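You operate a simulated robot arm through the tools that you are given. There is no shell and no other tool. Be economical: measure what you need, move in short steps, check, and stop when the job is done.

Carry out the task below with a simulated robot arm. There is one attempt and no reset: what you move stays moved.

TASK
Open the orange clip, lay the taped harness in both clips and snap them shut.
Fine: a yellow band shows past each clip.
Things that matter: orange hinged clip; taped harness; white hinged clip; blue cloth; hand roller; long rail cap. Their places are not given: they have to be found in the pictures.

Only the result counts: the job must be done as asked and must still hold three seconds after the hand-in. Knocking over, shifting, dropping, spilling or breaking anything else fails it.

THE ROBOT
A 7-joint arm with a two-finger parallel gripper, fixed in place. Base frame: the origin is at the foot of the arm, x ahead of it, y to its left, z up; the work surface is at about z = 0.883. Readings come in m, degrees, newtons and seconds.
With the tool pointing down near the work surface it reaches from about 0.32 to 0.74 m from the base axis. Its first joint turns from -115.0 to 115.0 degrees. Payload 3.91 kg.
Tool frame: the origin (TCP) lies between the finger pads and is the grasp point; the fingertips stand 0.03 m ahead of it; z points along the fingers, y is the line along which they close. The gripper opens to 0.11 m. The fingers are 0.02 m wide and 0.01 m thick; the gripper's body (0.048 by 0.112 m) begins 0.055 m behind the TCP.
Orientation is that of the tool frame in the base frame, as [roll, pitch, yaw] about the fixed x, y, z axes, in that order (R = Rz(yaw) Ry(pitch) Rx(roll)). With the fingers straight down and closing along the base's y, the tool's x points along the base's -x, its y along +y and its z along -z.

THE INTERFACE
- The arm moves only by the tool play_rows. Its argument "deltas" is text: rows parted by semicolons, each of 7 numbers parted by spaces: the shift along the base's x, y, z in m, then the turn, a rotation vector about the base's x, y, z in degrees, then the gripper command, from -1 (fully open) to 1 (shut), values between in proportion. In form: dx dy dz wx wy wz claw; .... A call has 1 to 10 rows; each row is the pose to reach, as a shift and turn from the pose commanded when the call began. A row lasts 0.2 s, in which the tool goes at most 0.05 m and 8.6 degrees; a call with a longer step from one row to the next is refused whole, and so is a gripper value outside its range. A pose out of reach is approached as far as the arm can. The call stops where the force on the tool passes 50 N (or 10 N more than at its start, if that is more) or the arm is blocked; 0.2 s more then pass. Each finger travels about 0.108 m/s and halts on what it meets, pressing with about 31 N; the grip force reading is that of the motor and also rises with nothing between the fingers. The clock runs only during rows and for 0.2 s after the last one: add rows that repeat a pose to give the fingers time. It gives the time, the measured TCP pose, the force on the tool (base axes), the opening and the grip force at its end, in the units of the frame above (readings bear some noise).
- Cameras (640 x 400 px; columns grow to the right, rows downward): "scene" is fixed at [0.0511, -0.6678, 1.6486]; the picture's right is [0.65, -0.76, 0.00], its down [-0.34, -0.29, -0.90] and it looks along [0.68, 0.59, -0.44] (base axes); focal length 330 px, centre (320, 200). "wrist" rides on the gripper at [0.072, 0.017, -0.103] in the tool frame; the picture's right is [-0.23, 0.97, 0.00], its down [-0.76, -0.18, -0.62] and it looks along [-0.61, -0.14, 0.78] (tool axes); focal length 222 px, centre (320, 200).
- get_image(camera): a new picture of that camera. The clock stands still meanwhile.
- lift_body(by): slides the trunk up (or, below 0, down) by that many m; the arm rides with it, the base frame stays. It gives what a move gives, with no picture.
- pixel_to_xyz(camera, pixels): there is no depth. For up to 12 entries [column, row, z] of the newest picture of that camera ("zoom" is the newest enlarged one), the place [x, y] in the base frame at which the ray of that pixel passes the height z, good to about 0.002 m, but the place of the scene camera against the robot may be out by one fixed shift of up to 0.025 m in any direction. The clock stands still meanwhile.
- enlarge(camera, box): a new picture of the part [left, top, right, bottom] of that camera's present view, enlarged. The clock stands still meanwhile.
- hand_in(): hands the job in; it is judged then, once.

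Work in short steps. Measure before you move; look again where a grasp or a placing could have gone wrong, and mend it. You have 80 turns and 38 pictures in all, those below and enlarged ones among them. Open the gripper and draw the arm clear of the work before you hand the job in, unless the task says otherwise; then end with one line.

The tools are called after "Emit:" as a command line: name --argument value ..., lists and objects as JSON in quotes. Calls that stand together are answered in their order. play_rows: Moves the arm, as the interface text tells. Its arguments: {"type":"object","properties":{"deltas":{"type":"string"}},"required":["deltas"]} The other tools are called the same way: lift_body (by) slides the trunk up or down; get_image (camera) takes a picture; pixel_to_xyz (camera, pixels) gives the place at which the rays of pixels pass given heights; enlarge (camera, box) takes an enlarged picture of a part of a camera's view; hand_in () hands the job in.

At the start:

```text
clock: 0.0
eef_pos: [0.4618, -0.0951, 1.2782]
ee_rot: [-180.0, -0.1, -180.0]
wrist_force: [-1.2, 0.0, -0.2]
gripper_width: 0.1099
grasp_force: 0.0
trunk travel left (down, up): [-0.875, 0.115]
```

scene: 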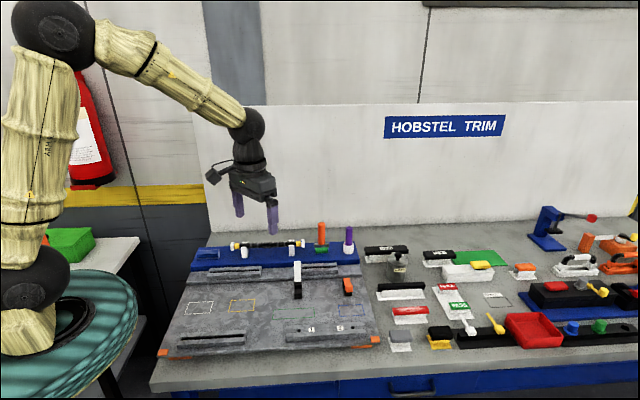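
wrist: 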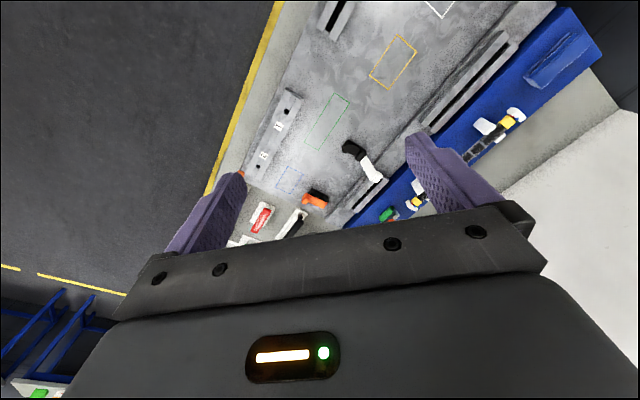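

The scene shows the board with a white clip around (297,280), an orange one near (348,287) and the harness at (265,245). I enlarge those areas.

Emit:
enlarge --camera "scene" --box '[220, 215, 380, 315]'

Emit:
enlarge --camera "wrist" --box '[220, 80, 540, 280]'

Emit:
enlarge --camera "scene" --box '[150, 220, 400, 376]'

```text
4.00 times, centred on (300, 265) of scene
```

zoom: 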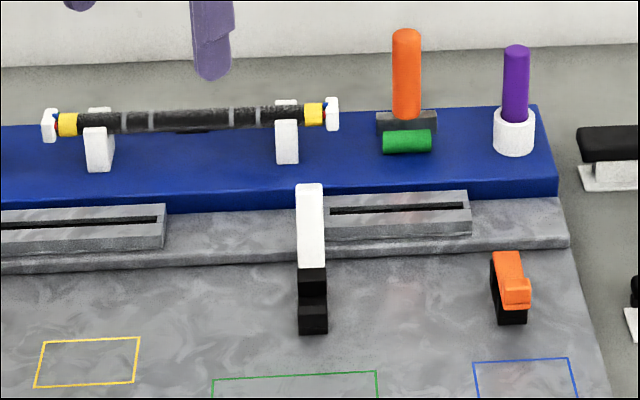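

```text
2.00 times, centred on (380, 180) of wrist
```

zoom: 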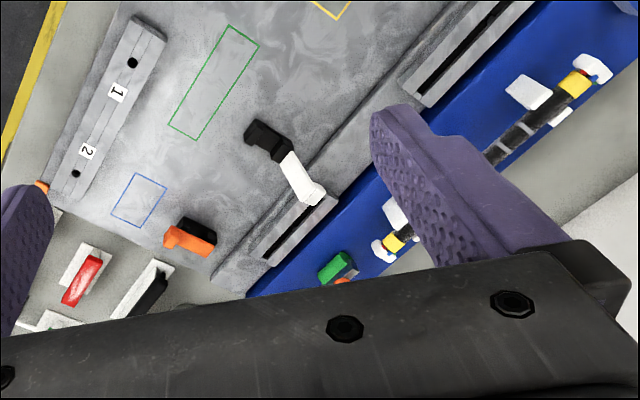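

```text
2.56 times, centred on (275, 298) of scene
```

zoom: 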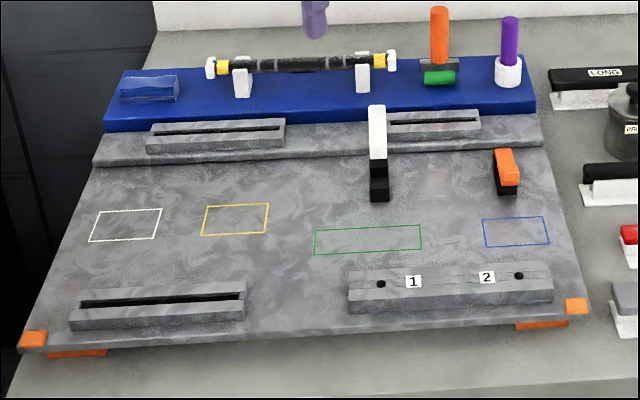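

From these pictures I get rough positions of the harness and clips at several heights.

Emit:
pixel_to_xyz --camera "wrist" --pixels '[[351, 150, 0.9], [351, 150, 1.0], [377, 180, 0.9], [377, 180, 1.0], [315, 200, 0.9], [315, 200, 1.0], [507, 122, 0.9], [507, 122, 1.05], [417, 202, 0.9], [417, 202, 1.05]]'

Emit:
pixel_to_xyz --camera "scene" --pixels '[[298, 297, 0.9], [298, 297, 1.0], [298, 263, 0.95], [298, 263, 1.05], [347, 285, 0.9], [347, 285, 1.0], [237, 246, 0.95], [237, 246, 1.05], [298, 244, 0.95], [298, 244, 1.05]]'

```text
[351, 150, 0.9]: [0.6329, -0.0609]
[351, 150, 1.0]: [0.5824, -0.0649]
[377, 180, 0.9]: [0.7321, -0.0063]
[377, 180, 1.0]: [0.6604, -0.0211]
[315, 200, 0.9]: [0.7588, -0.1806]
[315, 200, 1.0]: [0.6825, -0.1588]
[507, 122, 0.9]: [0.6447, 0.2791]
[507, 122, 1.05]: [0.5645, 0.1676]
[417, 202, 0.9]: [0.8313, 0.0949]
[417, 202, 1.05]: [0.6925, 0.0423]
```

```text
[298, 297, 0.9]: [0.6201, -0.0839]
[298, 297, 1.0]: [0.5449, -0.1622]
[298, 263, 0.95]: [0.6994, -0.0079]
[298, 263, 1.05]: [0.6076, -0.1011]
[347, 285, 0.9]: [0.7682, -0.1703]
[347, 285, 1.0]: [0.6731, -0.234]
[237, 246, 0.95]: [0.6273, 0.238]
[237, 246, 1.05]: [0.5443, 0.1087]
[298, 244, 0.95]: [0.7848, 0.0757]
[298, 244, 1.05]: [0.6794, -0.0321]
```

Harness and clip line both run roughly along (0.7,-0.7). I turn the tool -45° about z and move for a closer look at the clips.

Emit:
play_rows --deltas "0.01 0.02 -0.01 0 0 -8 -1; 0.02 0.04 -0.02 0 0 -16 -1; 0.03 0.06 -0.03 0 0 -24 -1; 0.04 0.08 -0.05 0 0 -32 -1; 0.05 0.1 -0.07 0 0 -40 -1; 0.06 0.12 -0.08 0 0 -45 -1; 0.06 0.12 -0.08 0 0 -45 -1"

Emit:
get_image --camera "wrist"

```text
clock: 1.6
eef_pos: [0.5207, 0.0248, 1.2002]
ee_rot: [-180.0, 0.0, 134.9]
wrist_force: [-0.4, 0.1, -0.2]
gripper_width: 0.1097
grasp_force: 0.1
trunk travel left (down, up): [-0.875, 0.115]
```

```text
32 pictures are left
```

wrist: 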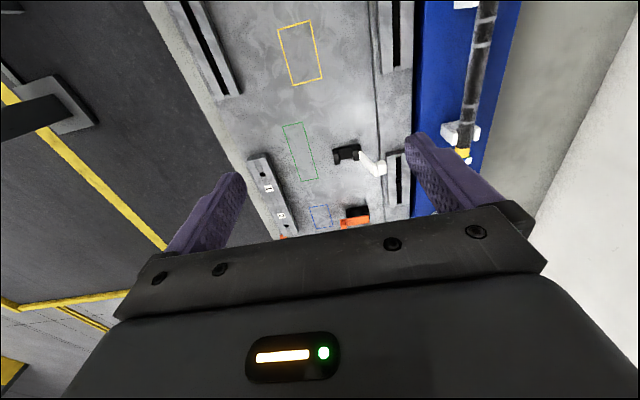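

The view now aligns with the board. I measure clips and harness from here and zoom in on the clip zone.

Emit:
enlarge --camera "wrist" --box '[260, 100, 500, 250]'

Emit:
pixel_to_xyz --camera "wrist" --pixels '[[345, 152, 0.9], [345, 152, 0.95], [345, 152, 1.0], [378, 170, 0.95], [378, 170, 1.0], [352, 220, 0.9], [352, 220, 0.95], [462, 153, 0.95], [462, 153, 1.0], [462, 153, 1.05]]'

```text
2.67 times, centred on (380, 175) of wrist
```

zoom: 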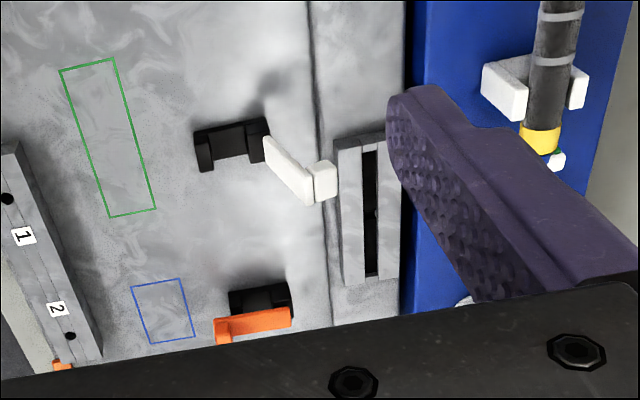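

```text
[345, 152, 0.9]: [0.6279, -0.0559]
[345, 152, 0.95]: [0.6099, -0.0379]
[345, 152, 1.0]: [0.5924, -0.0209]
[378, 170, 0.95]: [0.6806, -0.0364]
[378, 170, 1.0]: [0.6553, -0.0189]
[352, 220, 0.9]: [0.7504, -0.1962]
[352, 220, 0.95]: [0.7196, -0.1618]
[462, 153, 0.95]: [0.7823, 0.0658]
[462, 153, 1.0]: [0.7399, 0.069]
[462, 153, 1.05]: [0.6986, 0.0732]
```

White clip base ≈(0.634,-0.060), orange ≈(0.745,-0.18), harness ends ≈(0.618,0.242) and (0.784,0.07) at z≈0.95. I move nearer above the clips for precise pictures.

Emit:
play_rows --deltas "0.02 -0.02 -0.02 0 0 0 -1; 0.045 -0.045 -0.04 0 0 0 -1; 0.07 -0.07 -0.06 0 0 0 -1; 0.095 -0.095 -0.08 0 0 0 -1; 0.12 -0.12 -0.1 0 0 0 -1; 0.14 -0.145 -0.12 0 0 0 -1; 0.14 -0.145 -0.12 0 0 0 -1"

Emit:
get_image --camera "wrist"

```text
clock: 3.2
eef_pos: [0.6606, -0.1201, 1.079]
ee_rot: [-180.0, 0.0, 135.1]
wrist_force: [0.2, 0.6, 0.4]
gripper_width: 0.1099
grasp_force: 0.1
trunk travel left (down, up): [-0.875, 0.115]
```

```text
30 pictures are left
```

wrist: 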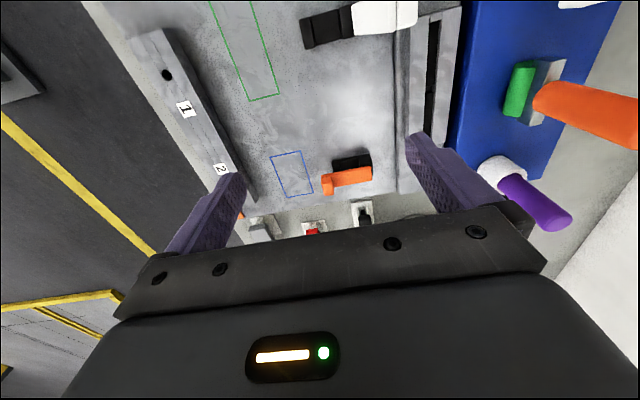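

Orange clip is at (350,172). I zoom there.

Emit:
enlarge --camera "wrist" --box '[280, 130, 424, 220]'

Emit:
enlarge --camera "scene" --box '[280, 255, 376, 315]'

Emit:
pixel_to_xyz --camera "wrist" --pixels '[[325, 184, 0.9], [325, 184, 0.92], [371, 175, 0.9], [371, 175, 0.92], [332, 160, 0.89], [369, 152, 0.89], [305, 30, 0.9], [350, 20, 0.9], [415, 12, 0.95], [415, 12, 0.97]]'

```text
4.44 times, centred on (352, 175) of wrist
```

zoom: 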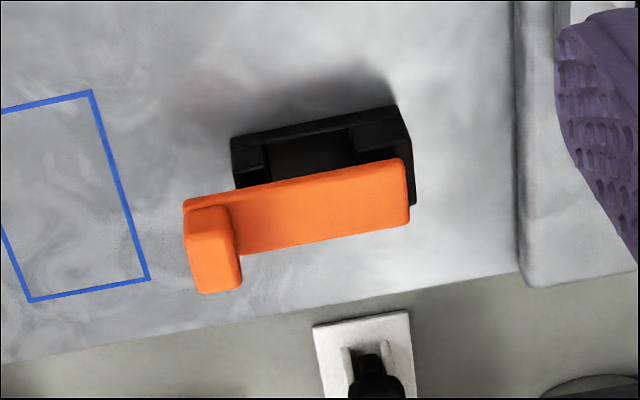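

```text
6.67 times, centred on (328, 285) of scene
```

zoom: 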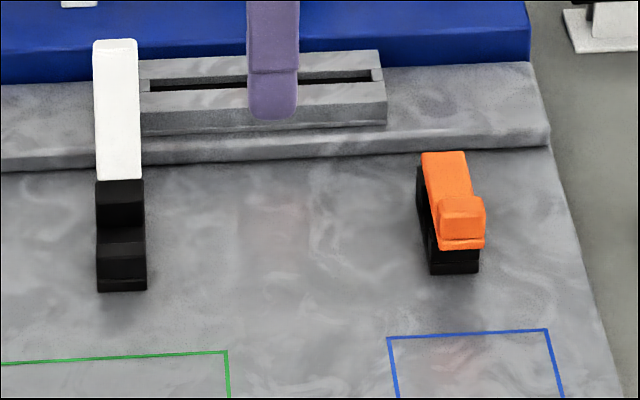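

```text
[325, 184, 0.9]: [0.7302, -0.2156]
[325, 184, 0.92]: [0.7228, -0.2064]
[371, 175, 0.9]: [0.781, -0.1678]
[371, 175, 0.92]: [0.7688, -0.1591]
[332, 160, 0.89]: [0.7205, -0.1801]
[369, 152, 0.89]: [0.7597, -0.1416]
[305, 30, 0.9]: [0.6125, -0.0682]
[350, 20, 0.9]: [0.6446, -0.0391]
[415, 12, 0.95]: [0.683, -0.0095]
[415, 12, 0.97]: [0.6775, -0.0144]
```

Clip bases and the orange lid's tab at the front end ((325,184)) are clear. I turn the tool +90° so that the camera looks at the clips from the front and the fingers can straddle the lid.

Emit:
play_rows --deltas "0 -0.01 0 0 0 8.5 -1; 0 -0.02 0 0 0 17 -1; 0 -0.03 0 0 0 25.5 -1; 0 -0.045 0 0 0 34 -1; 0 -0.06 0 0 0 42.5 -1; 0 -0.075 0 0 0 51 -1; 0 -0.09 0 0 0 59.5 -1; 0.0 -0.1 0 0 0 68 -1; 0 -0.12 0 0 0 76.5 -1; 0.01 -0.13 0 0 0 85 -1"

Emit:
play_rows --deltas "0.01 0 -0.02 0 0 5 -1; 0.02 0 -0.04 0 0 5 -1; 0.02 0 -0.04 0 0 5 -1"

Emit:
get_image --camera "wrist"

```text
clock: 5.4
eef_pos: [0.6722, -0.2503, 1.0781]
ee_rot: [180.0, 0.0, -140.0]
wrist_force: [0.6, 0.1, -0.8]
gripper_width: 0.11
grasp_force: 0.1
trunk travel left (down, up): [-0.875, 0.115]
```

```text
clock: 6.2
eef_pos: [0.6899, -0.2509, 1.0381]
ee_rot: [-180.0, -0.1, -135.0]
wrist_force: [-0.4, -0.9, 0.8]
gripper_width: 0.1099
grasp_force: 0.0
trunk travel left (down, up): [-0.875, 0.115]
```

```text
27 pictures are left
```

wrist: 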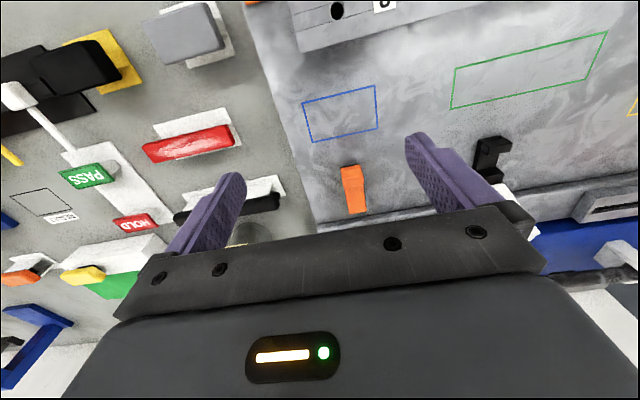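

I zoom on the orange clip here and measure corner points.

Emit:
enlarge --camera "wrist" --box '[300, 130, 420, 205]'

Emit:
pixel_to_xyz --camera "wrist" --pixels '[[350, 165, 0.9], [350, 165, 0.92], [356, 213, 0.9], [356, 213, 0.92], [236, 140, 0.91], [280, 190, 0.91], [300, 95, 0.89]]'

```text
5.33 times, centred on (360, 168) of wrist
```

zoom: 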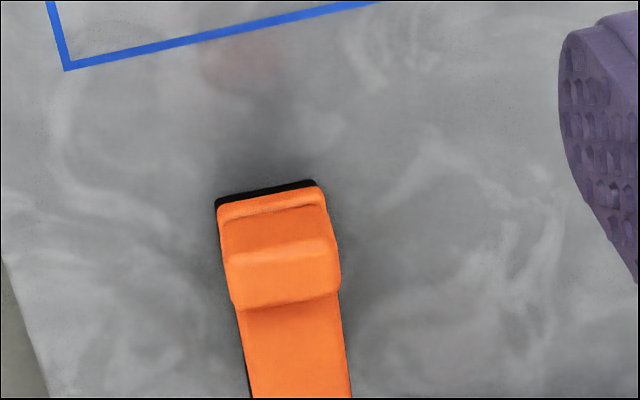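

```text
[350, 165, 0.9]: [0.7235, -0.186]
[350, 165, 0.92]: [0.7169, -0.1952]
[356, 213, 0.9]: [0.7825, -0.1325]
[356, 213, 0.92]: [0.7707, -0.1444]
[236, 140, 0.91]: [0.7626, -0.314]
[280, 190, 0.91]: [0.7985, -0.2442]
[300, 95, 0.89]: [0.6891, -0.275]
```

Triangulation gives the orange nub top ≈(0.720,-0.194,0.94), lid 0.06 long and about 0.02 wide. I move above it with the fingers half closed and check alignment (the fingertip centre projects to (320,164)).

Emit:
play_rows --deltas "0.01 0.02 0 0 0 0 0.1; 0.02 0.04 -0.01 0 0 0 0.1; 0.03 0.057 -0.03 0 0 0 0.1; 0.03 0.057 -0.043 0 0 0 0.1; 0.03 0.057 -0.043 0 0 0 0.1"

Emit:
enlarge --camera "wrist" --box '[240, 100, 400, 200]'

```text
clock: 7.4
eef_pos: [0.7207, -0.1943, 0.996]
ee_rot: [-179.9, 0.0, -135.1]
wrist_force: [-0.8, 0.5, 0.8]
gripper_width: 0.0495
grasp_force: 0.0
trunk travel left (down, up): [-0.875, 0.115]
```

```text
4.00 times, centred on (320, 150) of wrist
```

zoom: 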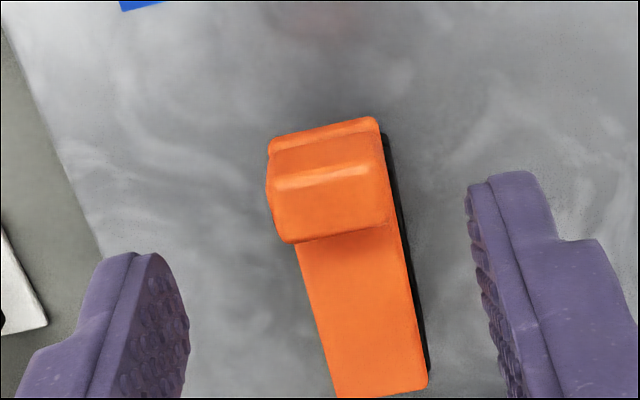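

Nub appears at (321,151), centred between the fingers as expected. I descend to TCP z≈0.951 and close on the nub.

Emit:
play_rows --deltas "0.001 0.001 -0.015 0 0 0 0.1; 0.001 0.001 -0.03 0 0 0 0.1; 0.001 0.001 -0.046 0 0 0 0.1; 0.001 0.001 -0.046 0 0 0 1; 0.001 0.001 -0.046 0 0 0 1; 0.001 0.001 -0.046 0 0 0 1"

Emit:
enlarge --camera "wrist" --box '[240, 100, 400, 200]'

```text
clock: 8.8
eef_pos: [0.7208, -0.1914, 0.9496]
ee_rot: [179.7, -0.1, -135.0]
wrist_force: [-9.3, 9.5, -7.2]
gripper_width: 0.0239
grasp_force: 44.7
trunk travel left (down, up): [-0.875, 0.115]
```

```text
4.00 times, centred on (320, 150) of wrist
```

zoom: 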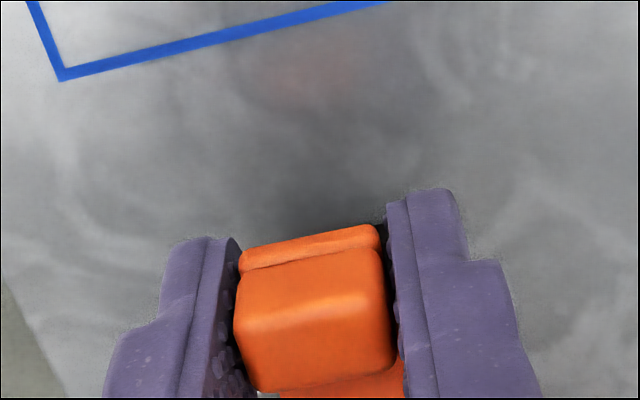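

The nub is gripped (width 0.024). I lift it on an arc about the rear hinge, to about 45°.

Emit:
play_rows --deltas "-0.001 0.001 0.004 0 0 0 1; 0.001 0.003 0.009 0 0 0 1; 0.004 0.006 0.0175 0 0 0 1; 0.0075 0.0095 0.025 0 0 0 1; 0.0115 0.0135 0.031 0 0 0 1; 0.015 0.017 0.035 0 0 0 1; 0.015 0.017 0.035 0 0 0 1"

Emit:
enlarge --camera "scene" --box '[280, 235, 408, 315]'

```text
clock: 9.5
eef_pos: [0.7218, -0.1921, 0.9485]
ee_rot: [179.1, -0.7, -135.1]
wrist_force: [12.5, -5.9, -19.1]
gripper_width: 0.0238
grasp_force: 45.1
trunk travel left (down, up): [-0.875, 0.115]
stopped in row 3: the force on the tool passed its limit (the readings are from after the stop); the commanded pose is now the measured one
```

```text
5.00 times, centred on (344, 275) of scene
```

zoom: 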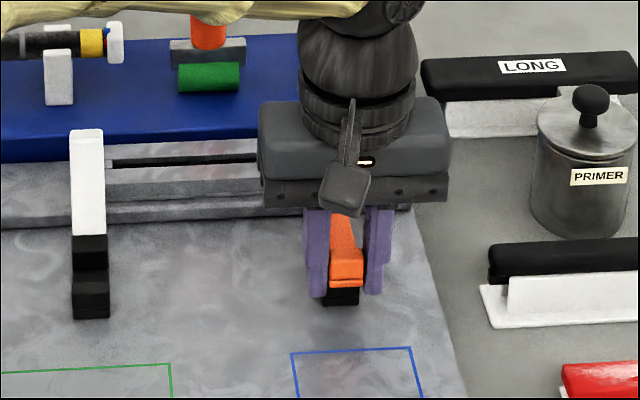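

The lift hit the force limit at 2–3 mm: the fingers probably also clamp the base. I release, raise 9 mm and grip only the nub.

Emit:
play_rows --deltas "0 0 0 0.9 0.7 0 0.4; 0 0 0.004 0.9 0.7 0 0.4; 0 0 0.01 0.9 0.7 0 0.4; 0 0 0.01 0.9 0.7 0 1; 0 0 0.01 0.9 0.7 0 1; 0 0 0.01 0.9 0.7 0 1"

Emit:
enlarge --camera "scene" --box '[316, 265, 380, 305]'

```text
clock: 10.9
eef_pos: [0.7205, -0.1917, 0.9633]
ee_rot: [178.3, -0.5, -135.1]
wrist_force: [14.6, -14.8, 8.0]
gripper_width: 0.0217
grasp_force: 45.0
trunk travel left (down, up): [-0.875, 0.115]
```

```text
10.00 times, centred on (348, 285) of scene
```

zoom: 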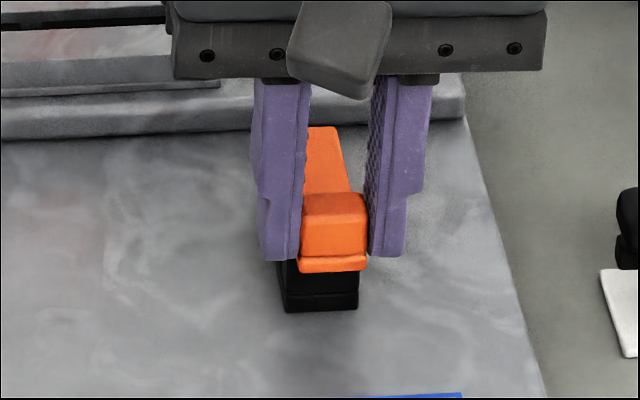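

Now only the nub is pinched (width 0.0217) and the base is clear. I lift along the arc while levelling the tilt.

Emit:
play_rows --deltas "0.0005 -0.0005 0.003 -0.4 -0.8 0 1; 0.002 0.001 0.009 -0.85 -1.5 0 1; 0.005 0.005 0.0175 -0.85 -1.5 0 1; 0.0085 0.0085 0.025 -0.85 -1.5 0 1; 0.0125 0.0125 0.031 -0.85 -1.5 0 1; 0.016 0.016 0.035 -0.85 -1.5 0 1; 0.016 0.016 0.035 -0.85 -1.5 0 1"

Emit:
enlarge --camera "scene" --box '[300, 245, 396, 305]'

```text
clock: 12.5
eef_pos: [0.7344, -0.1781, 0.9974]
ee_rot: [179.7, -0.1, -135.0]
wrist_force: [-4.1, -21.4, -9.4]
gripper_width: 0.0215
grasp_force: 45.0
trunk travel left (down, up): [-0.875, 0.115]
```

```text
6.67 times, centred on (348, 275) of scene
```

zoom: 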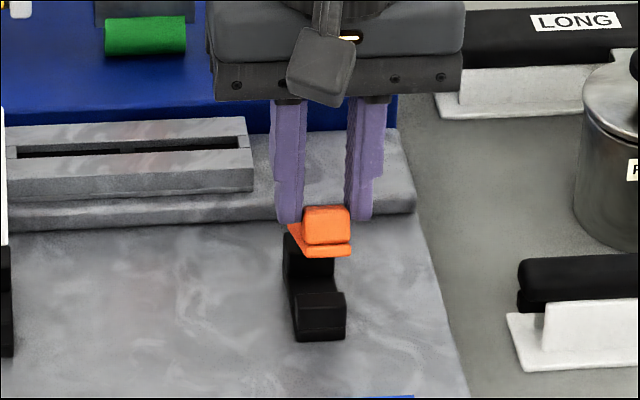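

The lid is opening, about 40°. I continue the arc towards about 80°.

Emit:
play_rows --deltas "0.004 0.004 0.004 0 0 0 1; 0.009 0.009 0.007 0 0 0 1; 0.014 0.014 0.0085 0 0 0 1; 0.019 0.019 0.009 0 0 0 1; 0.024 0.024 0.0085 0 0 0 1; 0.028 0.028 0.008 0 0 0 1; 0.028 0.028 0.008 0 0 0 1"

Emit:
enlarge --camera "scene" --box '[300, 245, 396, 305]'

```text
clock: 13.4
eef_pos: [0.7444, -0.1671, 1.0068]
ee_rot: [-179.0, -0.4, -135.5]
wrist_force: [17.1, -17.3, -11.2]
gripper_width: 0.0209
grasp_force: 44.9
out of reach, approached as far as the arm can: row 2, 3, 4
trunk travel left (down, up): [-0.875, 0.115]
stopped in row 4: the force on the tool passed its limit (the readings are from after the stop); the commanded pose is now the measured one
```

```text
6.67 times, centred on (348, 275) of scene
```

zoom: 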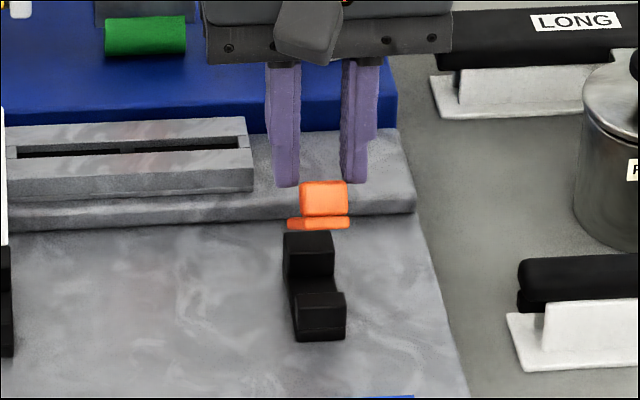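

The straight-down reach ends at about 0.763 m with the lid at roughly 60°. I release and see whether the lid stays.

Emit:
play_rows --deltas "0 0 0 0 0 0 0.6; -0.005 -0.005 0 0 0 0 0.3; -0.02 -0.02 0.01 0 0 0 0.3; -0.035 -0.035 0.02 0 0 0 0.3; -0.035 -0.035 0.02 0 0 0 0.3"

Emit:
enlarge --camera "scene" --box '[268, 245, 396, 325]'

```text
clock: 14.6
eef_pos: [0.7303, -0.2054, 1.0286]
ee_rot: [-179.4, -0.3, -135.3]
wrist_force: [0.0, -0.2, 0.3]
gripper_width: 0.0386
grasp_force: 0.2
out of reach, approached as far as the arm can: row 3, 4, 5
trunk travel left (down, up): [-0.875, 0.115]
```

```text
5.00 times, centred on (332, 285) of scene
```

zoom: 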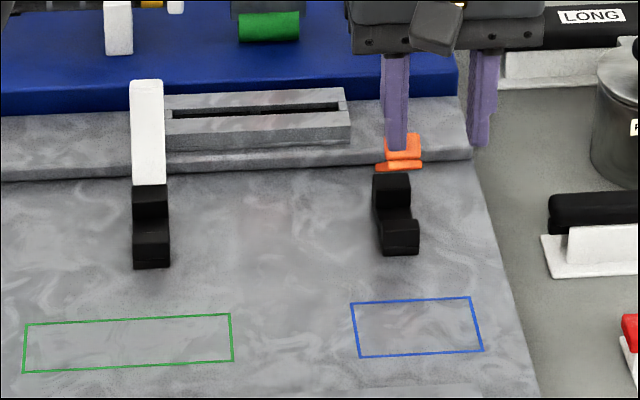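

The lid stays at about 60°. I back off towards the base, close the fingers and tilt the tool so the fingertips point outward, for pushing the lid further.

Emit:
play_rows --deltas "-0.02 -0.005 0 0 0 0 0.3; -0.04 -0.02 0 0 0 0 0.6; -0.05 -0.03 0 0 0 0 1; -0.05 -0.03 0 0 0 0 1"

```text
clock: 15.6
eef_pos: [0.7173, -0.2451, 1.0246]
ee_rot: [-179.4, -0.3, -135.2]
wrist_force: [-0.3, -0.4, 0.0]
gripper_width: 0.0
grasp_force: 31.3
out of reach, approached as far as the arm can: row 1, 2, 3, 4
trunk travel left (down, up): [-0.875, 0.115]
```

The arm seems stuck at its reach boundary; I try moving up and inward.

Emit:
play_rows --deltas "-0.02 0.005 0.02 0 0 0 1; -0.045 0.012 0.05 0 0 0 1; -0.07 0.02 0.08 0 0 0 1; -0.07 0.02 0.08 0 0 0 1"

```text
clock: 16.6
eef_pos: [0.7168, -0.2522, 1.1069]
ee_rot: [-179.4, -0.3, -135.3]
wrist_force: [-0.4, 0.1, 0.6]
gripper_width: 0.0001
grasp_force: 31.1
out of reach, approached as far as the arm can: row 1, 2, 3, 4
trunk travel left (down, up): [-0.875, 0.115]
```

Radial distance stays 0.76 whatever I do, like a straight-arm singularity. I tilt the tool (fingertips outward), which forces the wrist inward.

Emit:
play_rows --deltas "0 0 0 5 -5 0 1; -0.01 0 0 10 -10 0 1; -0.02 0.01 0 15 -15 0 1; -0.02 0.01 0 15 -15 0 1"

```text
clock: 17.6
eef_pos: [0.7406, -0.265, 1.1066]
ee_rot: [-179.6, 21.0, -135.5]
wrist_force: [0.8, -0.5, -0.9]
gripper_width: 0.0001
grasp_force: 31.1
out of reach, approached as far as the arm can: row 1, 2, 3, 4
trunk travel left (down, up): [-0.875, 0.115]
```

I take a look at the arm's posture.

Emit:
get_image --camera "scene"

```text
18 pictures are left
```

scene: 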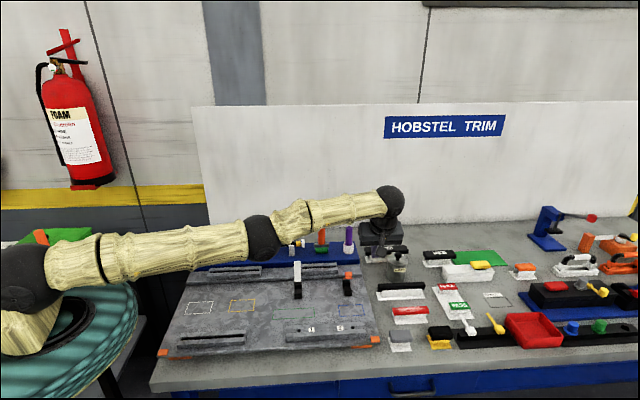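

The arm is stretched straight. I command a large inward and upward retreat to bend the elbow.

Emit:
play_rows --deltas "-0.04 0.01 0.02 0 0 0 1; -0.08 0.025 0.04 0 0 0 1; -0.12 0.04 0.06 0 0 0 1; -0.16 0.05 0.08 0 0 0 1; -0.2 0.065 0.1 0 0 0 1; -0.2 0.065 0.1 0 0 0 1; -0.2 0.065 0.1 0 0 0 1; -0.2 0.065 0.1 0 0 0 1"

```text
clock: 19.4
eef_pos: [0.7027, -0.2976, 1.2493]
ee_rot: [-179.6, 21.0, -135.4]
wrist_force: [-1.0, 0.7, -0.2]
gripper_width: 0.0
grasp_force: 30.9
out of reach, approached as far as the arm can: row 1, 2, 3, 4, 5, 6, 7, 8
trunk travel left (down, up): [-0.875, 0.115]
```

Raising moved only along the sphere. A downward motion should bend the elbow the natural way, so I try it with the inward target kept.

Emit:
play_rows --deltas "0 0 -0.04 0 0 0 1; 0 0 -0.08 0 0 0 1; 0 0 -0.1 0 0 0 1; 0 0 -0.1 0 0 0 1; 0 0 -0.1 0 0 0 1"

```text
clock: 20.6
eef_pos: [0.7157, -0.3046, 1.1478]
ee_rot: [-179.6, 21.0, -135.3]
wrist_force: [-0.2, 0.2, 0.5]
gripper_width: 0.0002
grasp_force: 30.4
out of reach, approached as far as the arm can: row 1, 2, 3, 4, 5
trunk travel left (down, up): [-0.875, 0.115]
```

The elbow may have passed through straight and now sits bent the wrong way at its limit, so inward commands only push it harder. I command outward to straighten it, then downward.

Emit:
play_rows --deltas "0.045 -0.01 0.01 0 0 0 1; 0.09 -0.02 0.03 0 0 0 1; 0.13 -0.03 0.06 0 0 0 1; 0.17 -0.04 0.09 0 0 0 1; 0.21 -0.05 0.1 0 0 0 1; 0.25 -0.06 0.1 0 0 0 1; 0.29 -0.07 0.1 0 0 0 1; 0.32 -0.08 0.07 0 0 0 1; 0.32 -0.08 0.03 0 0 0 1; 0.32 -0.08 0 0 0 0 1"

```text
refused: row 2 steps farther than a row can; nothing moved
```

Emit:
play_rows --deltas "0.04 -0.01 0.01 0 0 0 1; 0.08 -0.02 0.03 0 0 0 1; 0.115 -0.03 0.06 0 0 0 1; 0.15 -0.04 0.09 0 0 0 1; 0.19 -0.05 0.1 0 0 0 1; 0.23 -0.06 0.1 0 0 0 1; 0.27 -0.07 0.1 0 0 0 1; 0.3 -0.08 0.07 0 0 0 1; 0.3 -0.08 0.03 0 0 0 1; 0.3 -0.08 0 0 0 0 1"

```text
clock: 22.8
eef_pos: [0.7423, -0.2622, 1.1537]
ee_rot: [-179.3, 21.1, -135.3]
wrist_force: [0.4, -0.4, 1.0]
gripper_width: 0.0
grasp_force: 30.5
out of reach, approached as far as the arm can: row 1, 2, 3, 4, 5, 6, 7, 8, 9, 10
trunk travel left (down, up): [-0.875, 0.115]
```

Commands accumulate: the commanded pose is still about 0.08 m inward of the real one. I push the target beyond the reach, then lower it.

Emit:
play_rows --deltas "0.04 -0.01 0 0 0 0 1; 0.08 -0.02 0.02 0 0 0 1; 0.12 -0.03 0.05 0 0 0 1; 0.16 -0.04 0.08 0 0 0 1; 0.19 -0.05 0.1 0 0 0 1; 0.19 -0.05 0.07 0 0 0 1; 0.19 -0.05 0.03 0 0 0 1; 0.16 -0.04 0.0 0 0 0 1; 0.13 -0.03 -0.02 0 0 0 1; 0.1 -0.02 -0.03 0 0 0 1"

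```text
refused: row 3 steps farther than a row can; nothing moved
```

Emit:
play_rows --deltas "0.04 -0.01 0 0 0 0 1; 0.08 -0.02 0.02 0 0 0 1; 0.115 -0.03 0.05 0 0 0 1; 0.15 -0.04 0.08 0 0 0 1; 0.18 -0.05 0.1 0 0 0 1; 0.18 -0.05 0.07 0 0 0 1; 0.18 -0.05 0.03 0 0 0 1; 0.15 -0.04 0.0 0 0 0 1; 0.12 -0.03 -0.02 0 0 0 1; 0.09 -0.02 -0.03 0 0 0 1"

```text
clock: 25.0
eef_pos: [0.7577, -0.2355, 1.1362]
ee_rot: [-179.4, 21.0, -135.3]
wrist_force: [-0.1, -0.3, -0.6]
gripper_width: 0.0
grasp_force: 31.2
out of reach, approached as far as the arm can: row 1, 2, 3, 4, 5, 6, 7, 8, 9, 10
trunk travel left (down, up): [-0.875, 0.115]
```

XY now matches the command but z hangs 0.06 high. I raise the trunk 0.1 m, which changes the shoulder height relative to the work and may resync the arm.

Emit:
lift_body --by 0.1

Emit:
play_rows --deltas "0 0 -0.03 0 0 0 1; 0 0 -0.06 0 0 0 1; 0 0 -0.06 0 0 0 1"

Emit:
enlarge --camera "scene" --box '[0, 120, 448, 400]'

```text
clock: 26.4
eef_pos: [0.7553, -0.2364, 1.2383]
ee_rot: [-179.5, 21.0, -135.3]
wrist_force: [-0.7, -0.2, 0.7]
gripper_width: 0.0
grasp_force: 31.4
trunk travel left (down, up): [-0.975, 0.015]
```

```text
clock: 27.1
eef_pos: [0.7557, -0.2361, 1.1783]
ee_rot: [-179.5, 20.9, -135.3]
wrist_force: [-0.5, 0.3, -0.1]
gripper_width: 0.0001
grasp_force: 30.8
trunk travel left (down, up): [-0.975, 0.015]
```

```text
1.43 times, centred on (224, 260) of scene
```

zoom: 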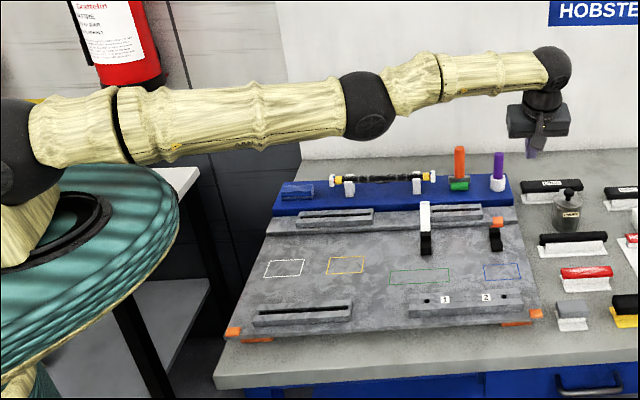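

It moves freely now. I try a small inward retreat with some lowering.

Emit:
play_rows --deltas "-0.015 0.005 -0.02 0 0 0 1; -0.03 0.01 -0.04 0 0 0 1; -0.045 0.015 -0.05 0 0 0 1; -0.045 0.015 -0.05 0 0 0 1"

```text
clock: 28.1
eef_pos: [0.7488, -0.2378, 1.1263]
ee_rot: [-179.5, 20.9, -135.4]
wrist_force: [1.0, 0.2, -0.2]
gripper_width: 0.0003
grasp_force: 31.2
out of reach, approached as far as the arm can: row 1, 2, 3, 4
trunk travel left (down, up): [-0.975, 0.015]
```

Still held at the sphere. I stretch the target outward, then lower, then come in.

Emit:
play_rows --deltas "0.04 -0.015 0.02 0 0 0 1; 0.08 -0.025 0.05 0 0 0 1; 0.1 -0.03 0.09 0 0 0 1; 0.1 -0.03 0.11 0 0 0 1; 0.1 -0.03 0.11 0 0 0 1; 0.1 -0.03 0.07 0 0 0 1; 0.1 -0.03 0.03 0 0 0 1; 0.1 -0.03 -0.01 0 0 0 1; 0.09 -0.03 -0.05 0 0 0 1; 0.08 -0.03 -0.06 0 0 0 1"

Emit:
play_rows --deltas "-0.02 0.005 -0.0 0 0 0 1; -0.06 0.015 0 0 0 0 1; -0.1 0.025 0.0 0 0 0 1; -0.13 0.03 0.0 0 0 0 1; -0.13 0.03 0 0 0 0 1"

```text
refused: row 2 steps farther than a row can; nothing moved
```

```text
clock: 29.4
eef_pos: [0.7368, -0.2601, 1.1145]
ee_rot: [-179.6, 20.9, -135.4]
wrist_force: [-0.1, -0.4, -0.1]
gripper_width: 0.0
grasp_force: 31.0
out of reach, approached as far as the arm can: row 1, 2, 3, 4, 5
trunk travel left (down, up): [-0.975, 0.015]
```

The first call was refused for step size; the second just pulled the target in. I redo it with smaller steps: outward first.

Emit:
play_rows --deltas "0.04 -0.015 0 0 0 0 1; 0.08 -0.03 0 0 0 0 1; 0.12 -0.04 0.0 0 0 0 1; 0.16 -0.05 0.0 0 0 0 1; 0.2 -0.06 0.01 0 0 0 1; 0.23 -0.07 0.04 0 0 0 1; 0.25 -0.08 0.08 0 0 0 1; 0.27 -0.09 0.11 0 0 0 1; 0.28 -0.09 0.13 0 0 0 1; 0.28 -0.09 0.13 0 0 0 1"

Emit:
play_rows --deltas "0 0 -0.04 0 0 0 1; 0 0 -0.08 0 0 0 1; 0 0 -0.12 0 0 0 1; 0 0 -0.16 0 0 0 1; -0.02 0.01 -0.16 0 0 0 1; -0.05 0.02 -0.16 0 0 0 1"

```text
clock: 31.6
eef_pos: [0.7578, -0.2361, 1.2089]
ee_rot: [-179.5, 21.1, -135.4]
wrist_force: [0.3, -0.1, -0.2]
gripper_width: 0.0002
grasp_force: 31.2
out of reach, approached as far as the arm can: row 1, 2, 3, 4, 5, 6, 7, 8, 9, 10
trunk travel left (down, up): [-0.975, 0.015]
```

```text
clock: 33.0
eef_pos: [0.7065, -0.2229, 1.0499]
ee_rot: [-179.3, 20.9, -135.3]
wrist_force: [-0.4, 0.1, 1.1]
gripper_width: 0.0001
grasp_force: 31.1
out of reach, approached as far as the arm can: row 1, 2, 3, 4
trunk travel left (down, up): [-0.975, 0.015]
```

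The arm is free again at radius 0.741 m. I tilt 12° more and place the closed fingertips in front of the half-open lid.

Emit:
play_rows --deltas "0.001 0.005 -0.01 3 -3 0 1; 0.002 0.012 -0.03 6 -6 0 1; 0.003 0.018 -0.05 8.5 -8.5 0 1; 0.0035 0.02 -0.065 8.5 -8.5 0 1; 0.0035 0.02 -0.065 8.5 -8.5 0 1"

Emit:
enlarge --camera "scene" --box '[268, 235, 396, 315]'

```text
clock: 34.1
eef_pos: [0.7074, -0.2084, 0.9897]
ee_rot: [-179.1, 33.1, -135.4]
wrist_force: [-20.1, -18.3, 20.9]
gripper_width: 0.0001
grasp_force: 30.4
trunk travel left (down, up): [-0.975, 0.015]
```

```text
5.00 times, centred on (332, 275) of scene
```

zoom: 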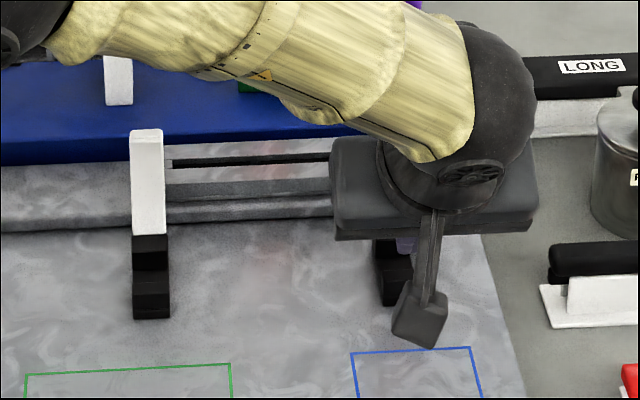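

Fingertip is pressing on the lid's end from above (-20,-18,+21 N), so the lid is only about 40–45° open. I back off, go lower in front of it, then stop to push from underneath.

Emit:
play_rows --deltas "-0.01 -0.01 0.012 0 0 0 1; -0.024 -0.024 0.008 0 0 0 1; -0.026 -0.026 -0.01 0 0 0 1; -0.023 -0.023 -0.027 0 0 0 1; -0.01 -0.01 -0.027 0 0 0 1; -0.01 -0.01 -0.027 0 0 0 1"

Emit:
play_rows --deltas "0.0135 0.0135 0 0 0 0 1; 0.02 0.02 0.01 0 0 0 1; 0.028 0.028 0.02 0 0 0 1; 0.035 0.035 0.028 0 0 0 1; 0.042 0.042 0.035 0 0 0 1; 0.049 0.049 0.04 0 0 0 1; 0.0525 0.0525 0.04 0 0 0 1; 0.0525 0.0525 0.04 0 0 0 1"

```text
clock: 35.5
eef_pos: [0.7008, -0.2115, 0.9566]
ee_rot: [-179.6, 33.0, -135.4]
wrist_force: [-0.1, -0.2, -1.2]
gripper_width: 0.0
grasp_force: 31.2
trunk travel left (down, up): [-0.975, 0.015]
```

```text
clock: 37.4
eef_pos: [0.7521, -0.1628, 0.9978]
ee_rot: [-179.6, 33.0, -135.4]
wrist_force: [-13.6, -8.6, 1.3]
gripper_width: 0.0
grasp_force: 31.1
trunk travel left (down, up): [-0.975, 0.015]
```

Pushed through with a 16 N resistance at the end (probably the open stop). I retreat and look.

Emit:
play_rows --deltas "-0.02 -0.02 0.0 0 0 0 1; -0.045 -0.04 0.02 -3 3 0 1; -0.065 -0.06 0.05 -8 8 0 1; -0.085 -0.07 0.08 -14 14 0 1; -0.1 -0.07 0.11 -19 19 0 1; -0.12 -0.06 0.14 -23.3 23.3 0 1; -0.12 -0.06 0.14 -23.3 23.3 0 0.1"

Emit:
enlarge --camera "scene" --box '[268, 235, 396, 315]'

```text
clock: 39.0
eef_pos: [0.6363, -0.2226, 1.1373]
ee_rot: [-179.5, -0.1, -135.4]
wrist_force: [0.1, -0.2, 0.8]
gripper_width: 0.0494
grasp_force: 0.1
trunk travel left (down, up): [-0.975, 0.015]
```

```text
5.00 times, centred on (332, 275) of scene
```

zoom: 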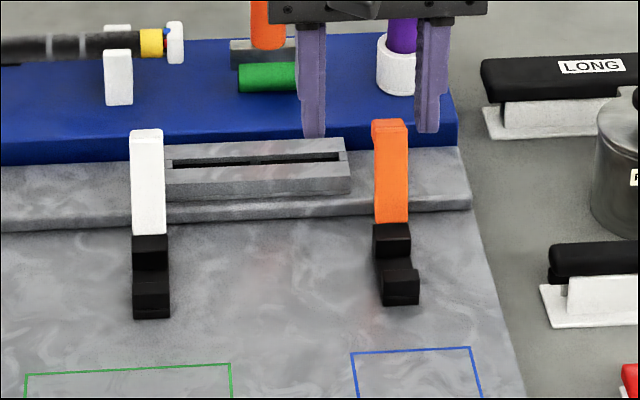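

The orange clip now stands fully open like the white one. I move to view both open cradles from above with the wrist camera.

Emit:
play_rows --deltas "0.01 0.02 -0.02 0 0 0 -1; 0.022 0.047 -0.037 0 0 0 -1; 0.022 0.047 -0.037 0 0 0 -1; 0.022 0.047 -0.037 0 0 0 -1"

Emit:
enlarge --camera "wrist" --box '[224, 80, 416, 200]'

```text
clock: 40.0
eef_pos: [0.657, -0.1728, 1.1004]
ee_rot: [-179.4, 0.0, -135.3]
wrist_force: [0.1, -0.4, 0.3]
gripper_width: 0.1099
grasp_force: 0.0
trunk travel left (down, up): [-0.975, 0.015]
```

```text
3.33 times, centred on (320, 140) of wrist
```

zoom: 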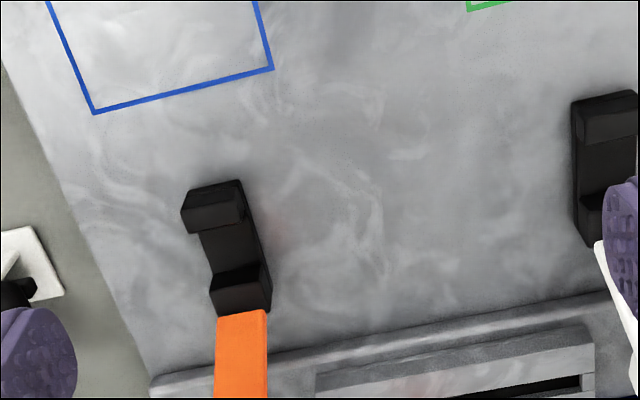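

I measure seat features of both clips in this zoom.

Emit:
pixel_to_xyz --camera "zoom" --pixels '[[210, 184, 0.889], [217, 208, 0.91], [228, 232, 0.91], [240, 272, 0.9], [243, 290, 0.92], [245, 312, 0.92], [603, 95, 0.889], [606, 140, 0.91], [606, 185, 0.9], [605, 187, 0.92], [573, 100, 0.889], [637, 92, 0.889]]'

Emit:
pixel_to_xyz --camera "zoom" --pixels '[[183, 205, 0.9], [240, 181, 0.9], [240, 312, 0.92], [216, 316, 0.92], [270, 310, 0.92]]'

```text
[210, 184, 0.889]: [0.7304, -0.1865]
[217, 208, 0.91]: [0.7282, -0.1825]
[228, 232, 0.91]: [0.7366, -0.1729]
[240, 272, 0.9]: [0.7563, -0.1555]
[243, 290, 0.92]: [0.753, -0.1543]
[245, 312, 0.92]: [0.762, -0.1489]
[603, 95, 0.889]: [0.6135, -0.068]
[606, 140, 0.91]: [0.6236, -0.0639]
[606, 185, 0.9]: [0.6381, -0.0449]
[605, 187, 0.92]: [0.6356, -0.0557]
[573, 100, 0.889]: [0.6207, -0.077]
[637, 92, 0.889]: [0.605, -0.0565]
```

```text
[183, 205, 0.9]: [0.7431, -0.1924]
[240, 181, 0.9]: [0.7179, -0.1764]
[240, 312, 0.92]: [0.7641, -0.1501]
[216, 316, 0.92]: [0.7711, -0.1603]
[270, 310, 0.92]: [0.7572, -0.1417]
```

Seats: clip-line centre ≈(0.689,-0.109), direction (0.707,-0.707), spacing ≈0.16 m. Next I rotate back by -90° and go above the harness to measure it.

Emit:
play_rows --deltas "0 0.02 0.03 0 0 -8.5 -1; 0 0.04 0.06 0 0 -17 -1; 0 0.075 0.07 0 0 -25.5 -1; 0 0.11 0.07 0 0 -34 -1; 0 0.145 0.07 0 0 -42.5 -1; 0 0.18 0.07 0 0 -51 -1; 0 0.215 0.07 0 0 -59.5 -1; 0 0.25 0.07 0 0 -68 -1; 0 0.285 0.07 0 0 -76.5 -1; 0 0.32 0.07 0 0 -84 -1"

Emit:
play_rows --deltas "0 0.03 0 0 0 -5.5 -1; 0 0.03 0 0 0 -5.5 -1"

Emit:
get_image --camera "wrist"

```text
clock: 42.1
eef_pos: [0.6566, 0.1486, 1.1704]
ee_rot: [-179.3, 0.0, 140.5]
wrist_force: [0.4, 0.1, 0.1]
gripper_width: 0.11
grasp_force: 0.1
trunk travel left (down, up): [-0.975, 0.015]
```

```text
clock: 42.8
eef_pos: [0.6576, 0.1743, 1.1706]
ee_rot: [-179.4, 0.0, 135.0]
wrist_force: [0.6, -0.3, 0.6]
gripper_width: 0.1099
grasp_force: 0.0
trunk travel left (down, up): [-0.975, 0.015]
```

```text
13 pictures are left
```

wrist: 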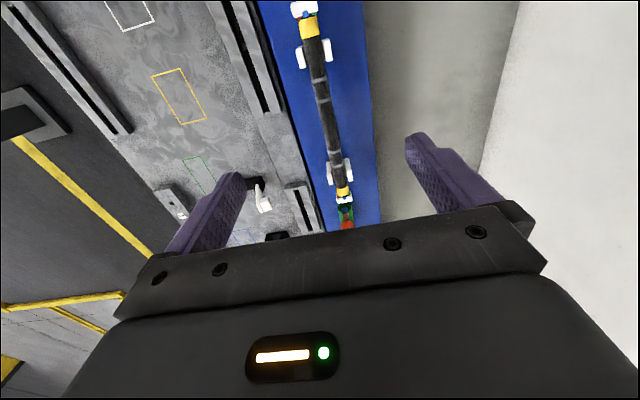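

Both yellow bands are visible at (309,27) and (343,191). I compute their positions and the harness axis.

Emit:
pixel_to_xyz --camera "wrist" --pixels '[[309, 27, 0.95], [309, 27, 0.96], [343, 191, 0.95], [343, 191, 0.96], [319, 79, 0.95], [322, 98, 0.95], [314, 55, 0.95], [338, 172, 0.95], [319, 125, 0.95], [342, 122, 0.95], [345, 122, 0.92]]'

Emit:
enlarge --camera "wrist" --box '[240, 0, 400, 100]'

```text
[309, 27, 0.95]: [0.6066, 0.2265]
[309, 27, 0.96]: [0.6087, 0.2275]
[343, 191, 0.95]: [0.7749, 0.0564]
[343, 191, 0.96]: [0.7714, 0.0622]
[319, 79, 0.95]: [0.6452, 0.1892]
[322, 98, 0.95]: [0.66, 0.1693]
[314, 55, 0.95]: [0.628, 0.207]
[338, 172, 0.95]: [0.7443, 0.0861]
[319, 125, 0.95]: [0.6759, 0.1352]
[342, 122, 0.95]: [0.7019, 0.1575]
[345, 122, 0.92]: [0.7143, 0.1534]
```

```text
4.00 times, centred on (320, 50) of wrist
```

zoom: 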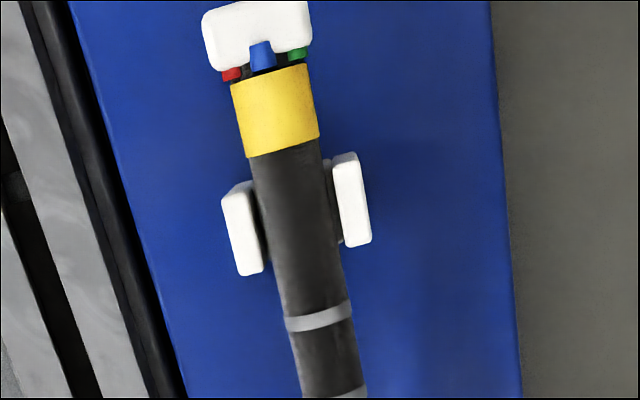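

Triangulating gives harness z≈0.965, bands (0.610,0.229) and (0.769,0.0655), centre (0.6895,0.1475). I descend to TCP z≈0.98 over the centre with the gripper partly open.

Emit:
play_rows --deltas "0.008 -0.007 -0.03 0 0 -0.5 -0.2; 0.018 -0.015 -0.07 0 0 -0.5 -0.2; 0.032 -0.027 -0.11 0 0 -0.5 -0.2; 0.032 -0.027 -0.15 0 0 -0.5 -0.2; 0.032 -0.027 -0.17 0 0 -0.5 -0.2; 0.032 -0.027 -0.17 0 0 -0.5 -0.2"

Emit:
enlarge --camera "wrist" --box '[208, 50, 432, 190]'

```text
clock: 44.1
eef_pos: [0.6881, 0.1485, 1.0007]
ee_rot: [-179.5, 0.1, 134.7]
wrist_force: [-0.1, 0.5, -0.2]
gripper_width: 0.0658
grasp_force: 0.1
trunk travel left (down, up): [-0.975, 0.015]
```

```text
2.86 times, centred on (320, 120) of wrist
```

zoom: 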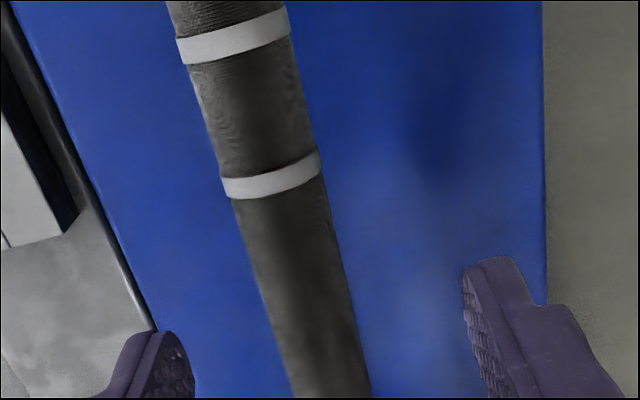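

Harness lies midway between the fingers. I lower 2 cm, close, then lift straight up.

Emit:
play_rows --deltas "0.001 -0.001 -0.01 0 0 -0.3 -0.2; 0.001 -0.001 -0.02 0 0 -0.3 -0.2; 0.001 -0.001 -0.02 0 0 -0.3 0.3; 0.001 -0.001 -0.02 0 0 -0.3 1; 0.001 -0.001 -0.02 0 0 -0.3 1; 0.001 -0.001 -0.02 0 0 -0.3 1; 0.001 -0.001 -0.02 0 0 -0.3 1"

Emit:
play_rows --deltas "0 0 0.02 0 0 0 1; 0 0 0.05 0 0 0 1; 0 0 0.09 0 0 0 1; 0 0 0.1 0 0 0 1"

Emit:
get_image --camera "scene"

```text
clock: 45.8
eef_pos: [0.6883, 0.1479, 0.9807]
ee_rot: [-179.3, 0.0, 134.4]
wrist_force: [-0.9, -1.7, 0.0]
gripper_width: 0.0191
grasp_force: 31.2
trunk travel left (down, up): [-0.975, 0.015]
```

```text
clock: 46.8
eef_pos: [0.6891, 0.1477, 1.0799]
ee_rot: [-179.3, 0.0, 134.3]
wrist_force: [0.2, -0.4, -1.2]
gripper_width: 0.0189
grasp_force: 30.9
trunk travel left (down, up): [-0.975, 0.015]
```

```text
10 pictures are left
```

scene: 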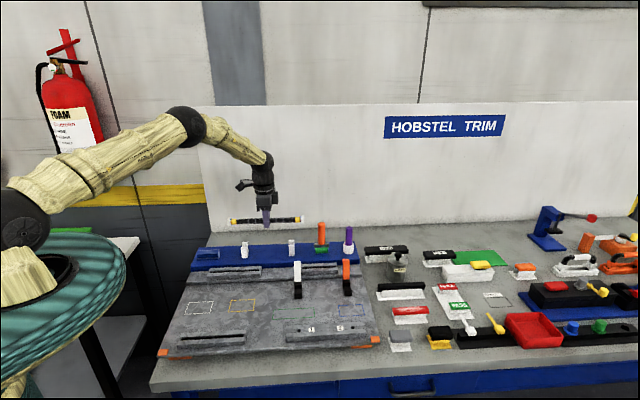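

Harness is held level. I raise slightly, move toward the front first (away from the shelf handles), then along the rail to above the clips.

Emit:
play_rows --deltas "-0.02 -0.02 0.02 0 0 0.3 1; -0.05 -0.05 0.02 0 0 0.7 1; -0.08 -0.08 0.02 0 0 0.7 1; -0.105 -0.105 0.02 0 0 0.7 1; -0.129 -0.129 0.02 0 0 0.7 1; -0.105 -0.155 0.02 0 0 0.7 1; -0.075 -0.185 0.02 0 0 0.7 1; -0.045 -0.212 0.02 0 0 0.7 1; -0.02 -0.237 0.02 0 0 0.7 1; 0 -0.257 0.02 0 0 0.7 1"

Emit:
play_rows --deltas "0 0 -0.03 0 0 0 1; 0 0 -0.06 0 0 0 1; 0 0 -0.09 0 0 0 1; 0 0 -0.11 0 0 0 1; 0 0 -0.11 0 0 0 1"

Emit:
enlarge --camera "scene" --box '[260, 235, 388, 315]'

Emit:
get_image --camera "wrist"

```text
clock: 49.0
eef_pos: [0.6896, -0.109, 1.0975]
ee_rot: [-179.4, -0.1, 135.1]
wrist_force: [1.1, 0.2, -1.6]
gripper_width: 0.0188
grasp_force: 31.4
trunk travel left (down, up): [-0.975, 0.015]
```

```text
clock: 50.1
eef_pos: [0.6895, -0.1091, 0.9903]
ee_rot: [-179.4, 0.1, 135.0]
wrist_force: [-0.1, 0.4, -1.6]
gripper_width: 0.0188
grasp_force: 31.0
trunk travel left (down, up): [-0.975, 0.015]
```

```text
5.00 times, centred on (324, 275) of scene
```

zoom: 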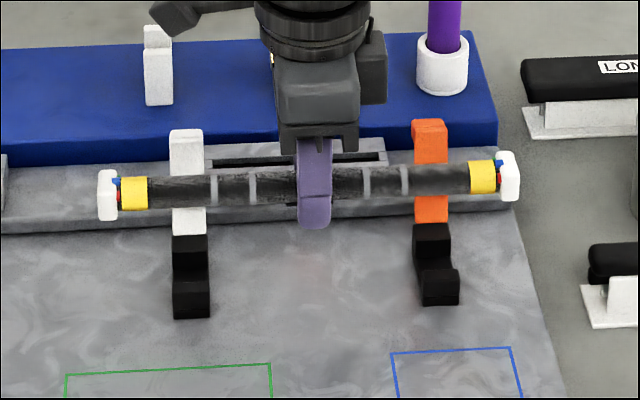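

```text
8 pictures are left
```

wrist: 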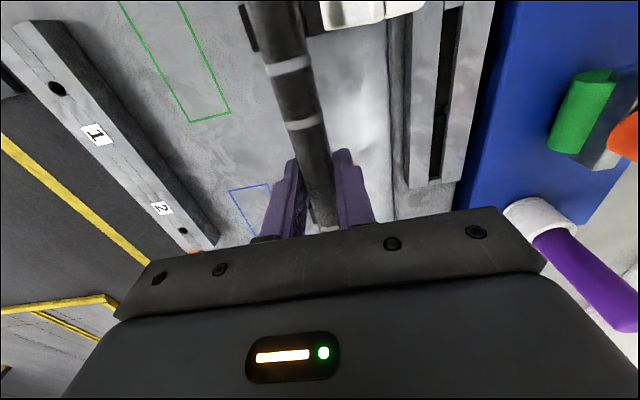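

Alignment along the rail looks good (yellow bands outside both clips). I lower toward the cradles and check before pressing in.

Emit:
play_rows --deltas "0 0 -0.015 0 0 0 1; 0 0 -0.03 0 0 0 1; 0 0 -0.045 0 0 0 1; 0 0 -0.052 0 0 0 1; 0 0 -0.052 0 0 0 1"

Emit:
enlarge --camera "scene" --box '[260, 245, 388, 325]'

```text
clock: 51.4
eef_pos: [0.6872, -0.1094, 0.9385]
ee_rot: [-179.4, -0.1, 135.0]
wrist_force: [-6.8, -4.6, 4.5]
gripper_width: 0.0188
grasp_force: 31.2
trunk travel left (down, up): [-0.975, 0.015]
```

```text
5.00 times, centred on (324, 285) of scene
```

zoom: 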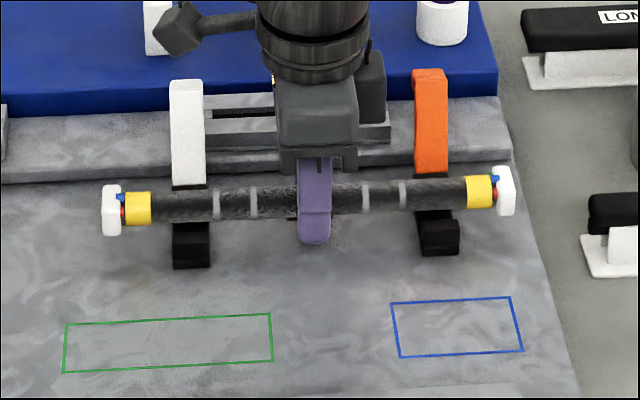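

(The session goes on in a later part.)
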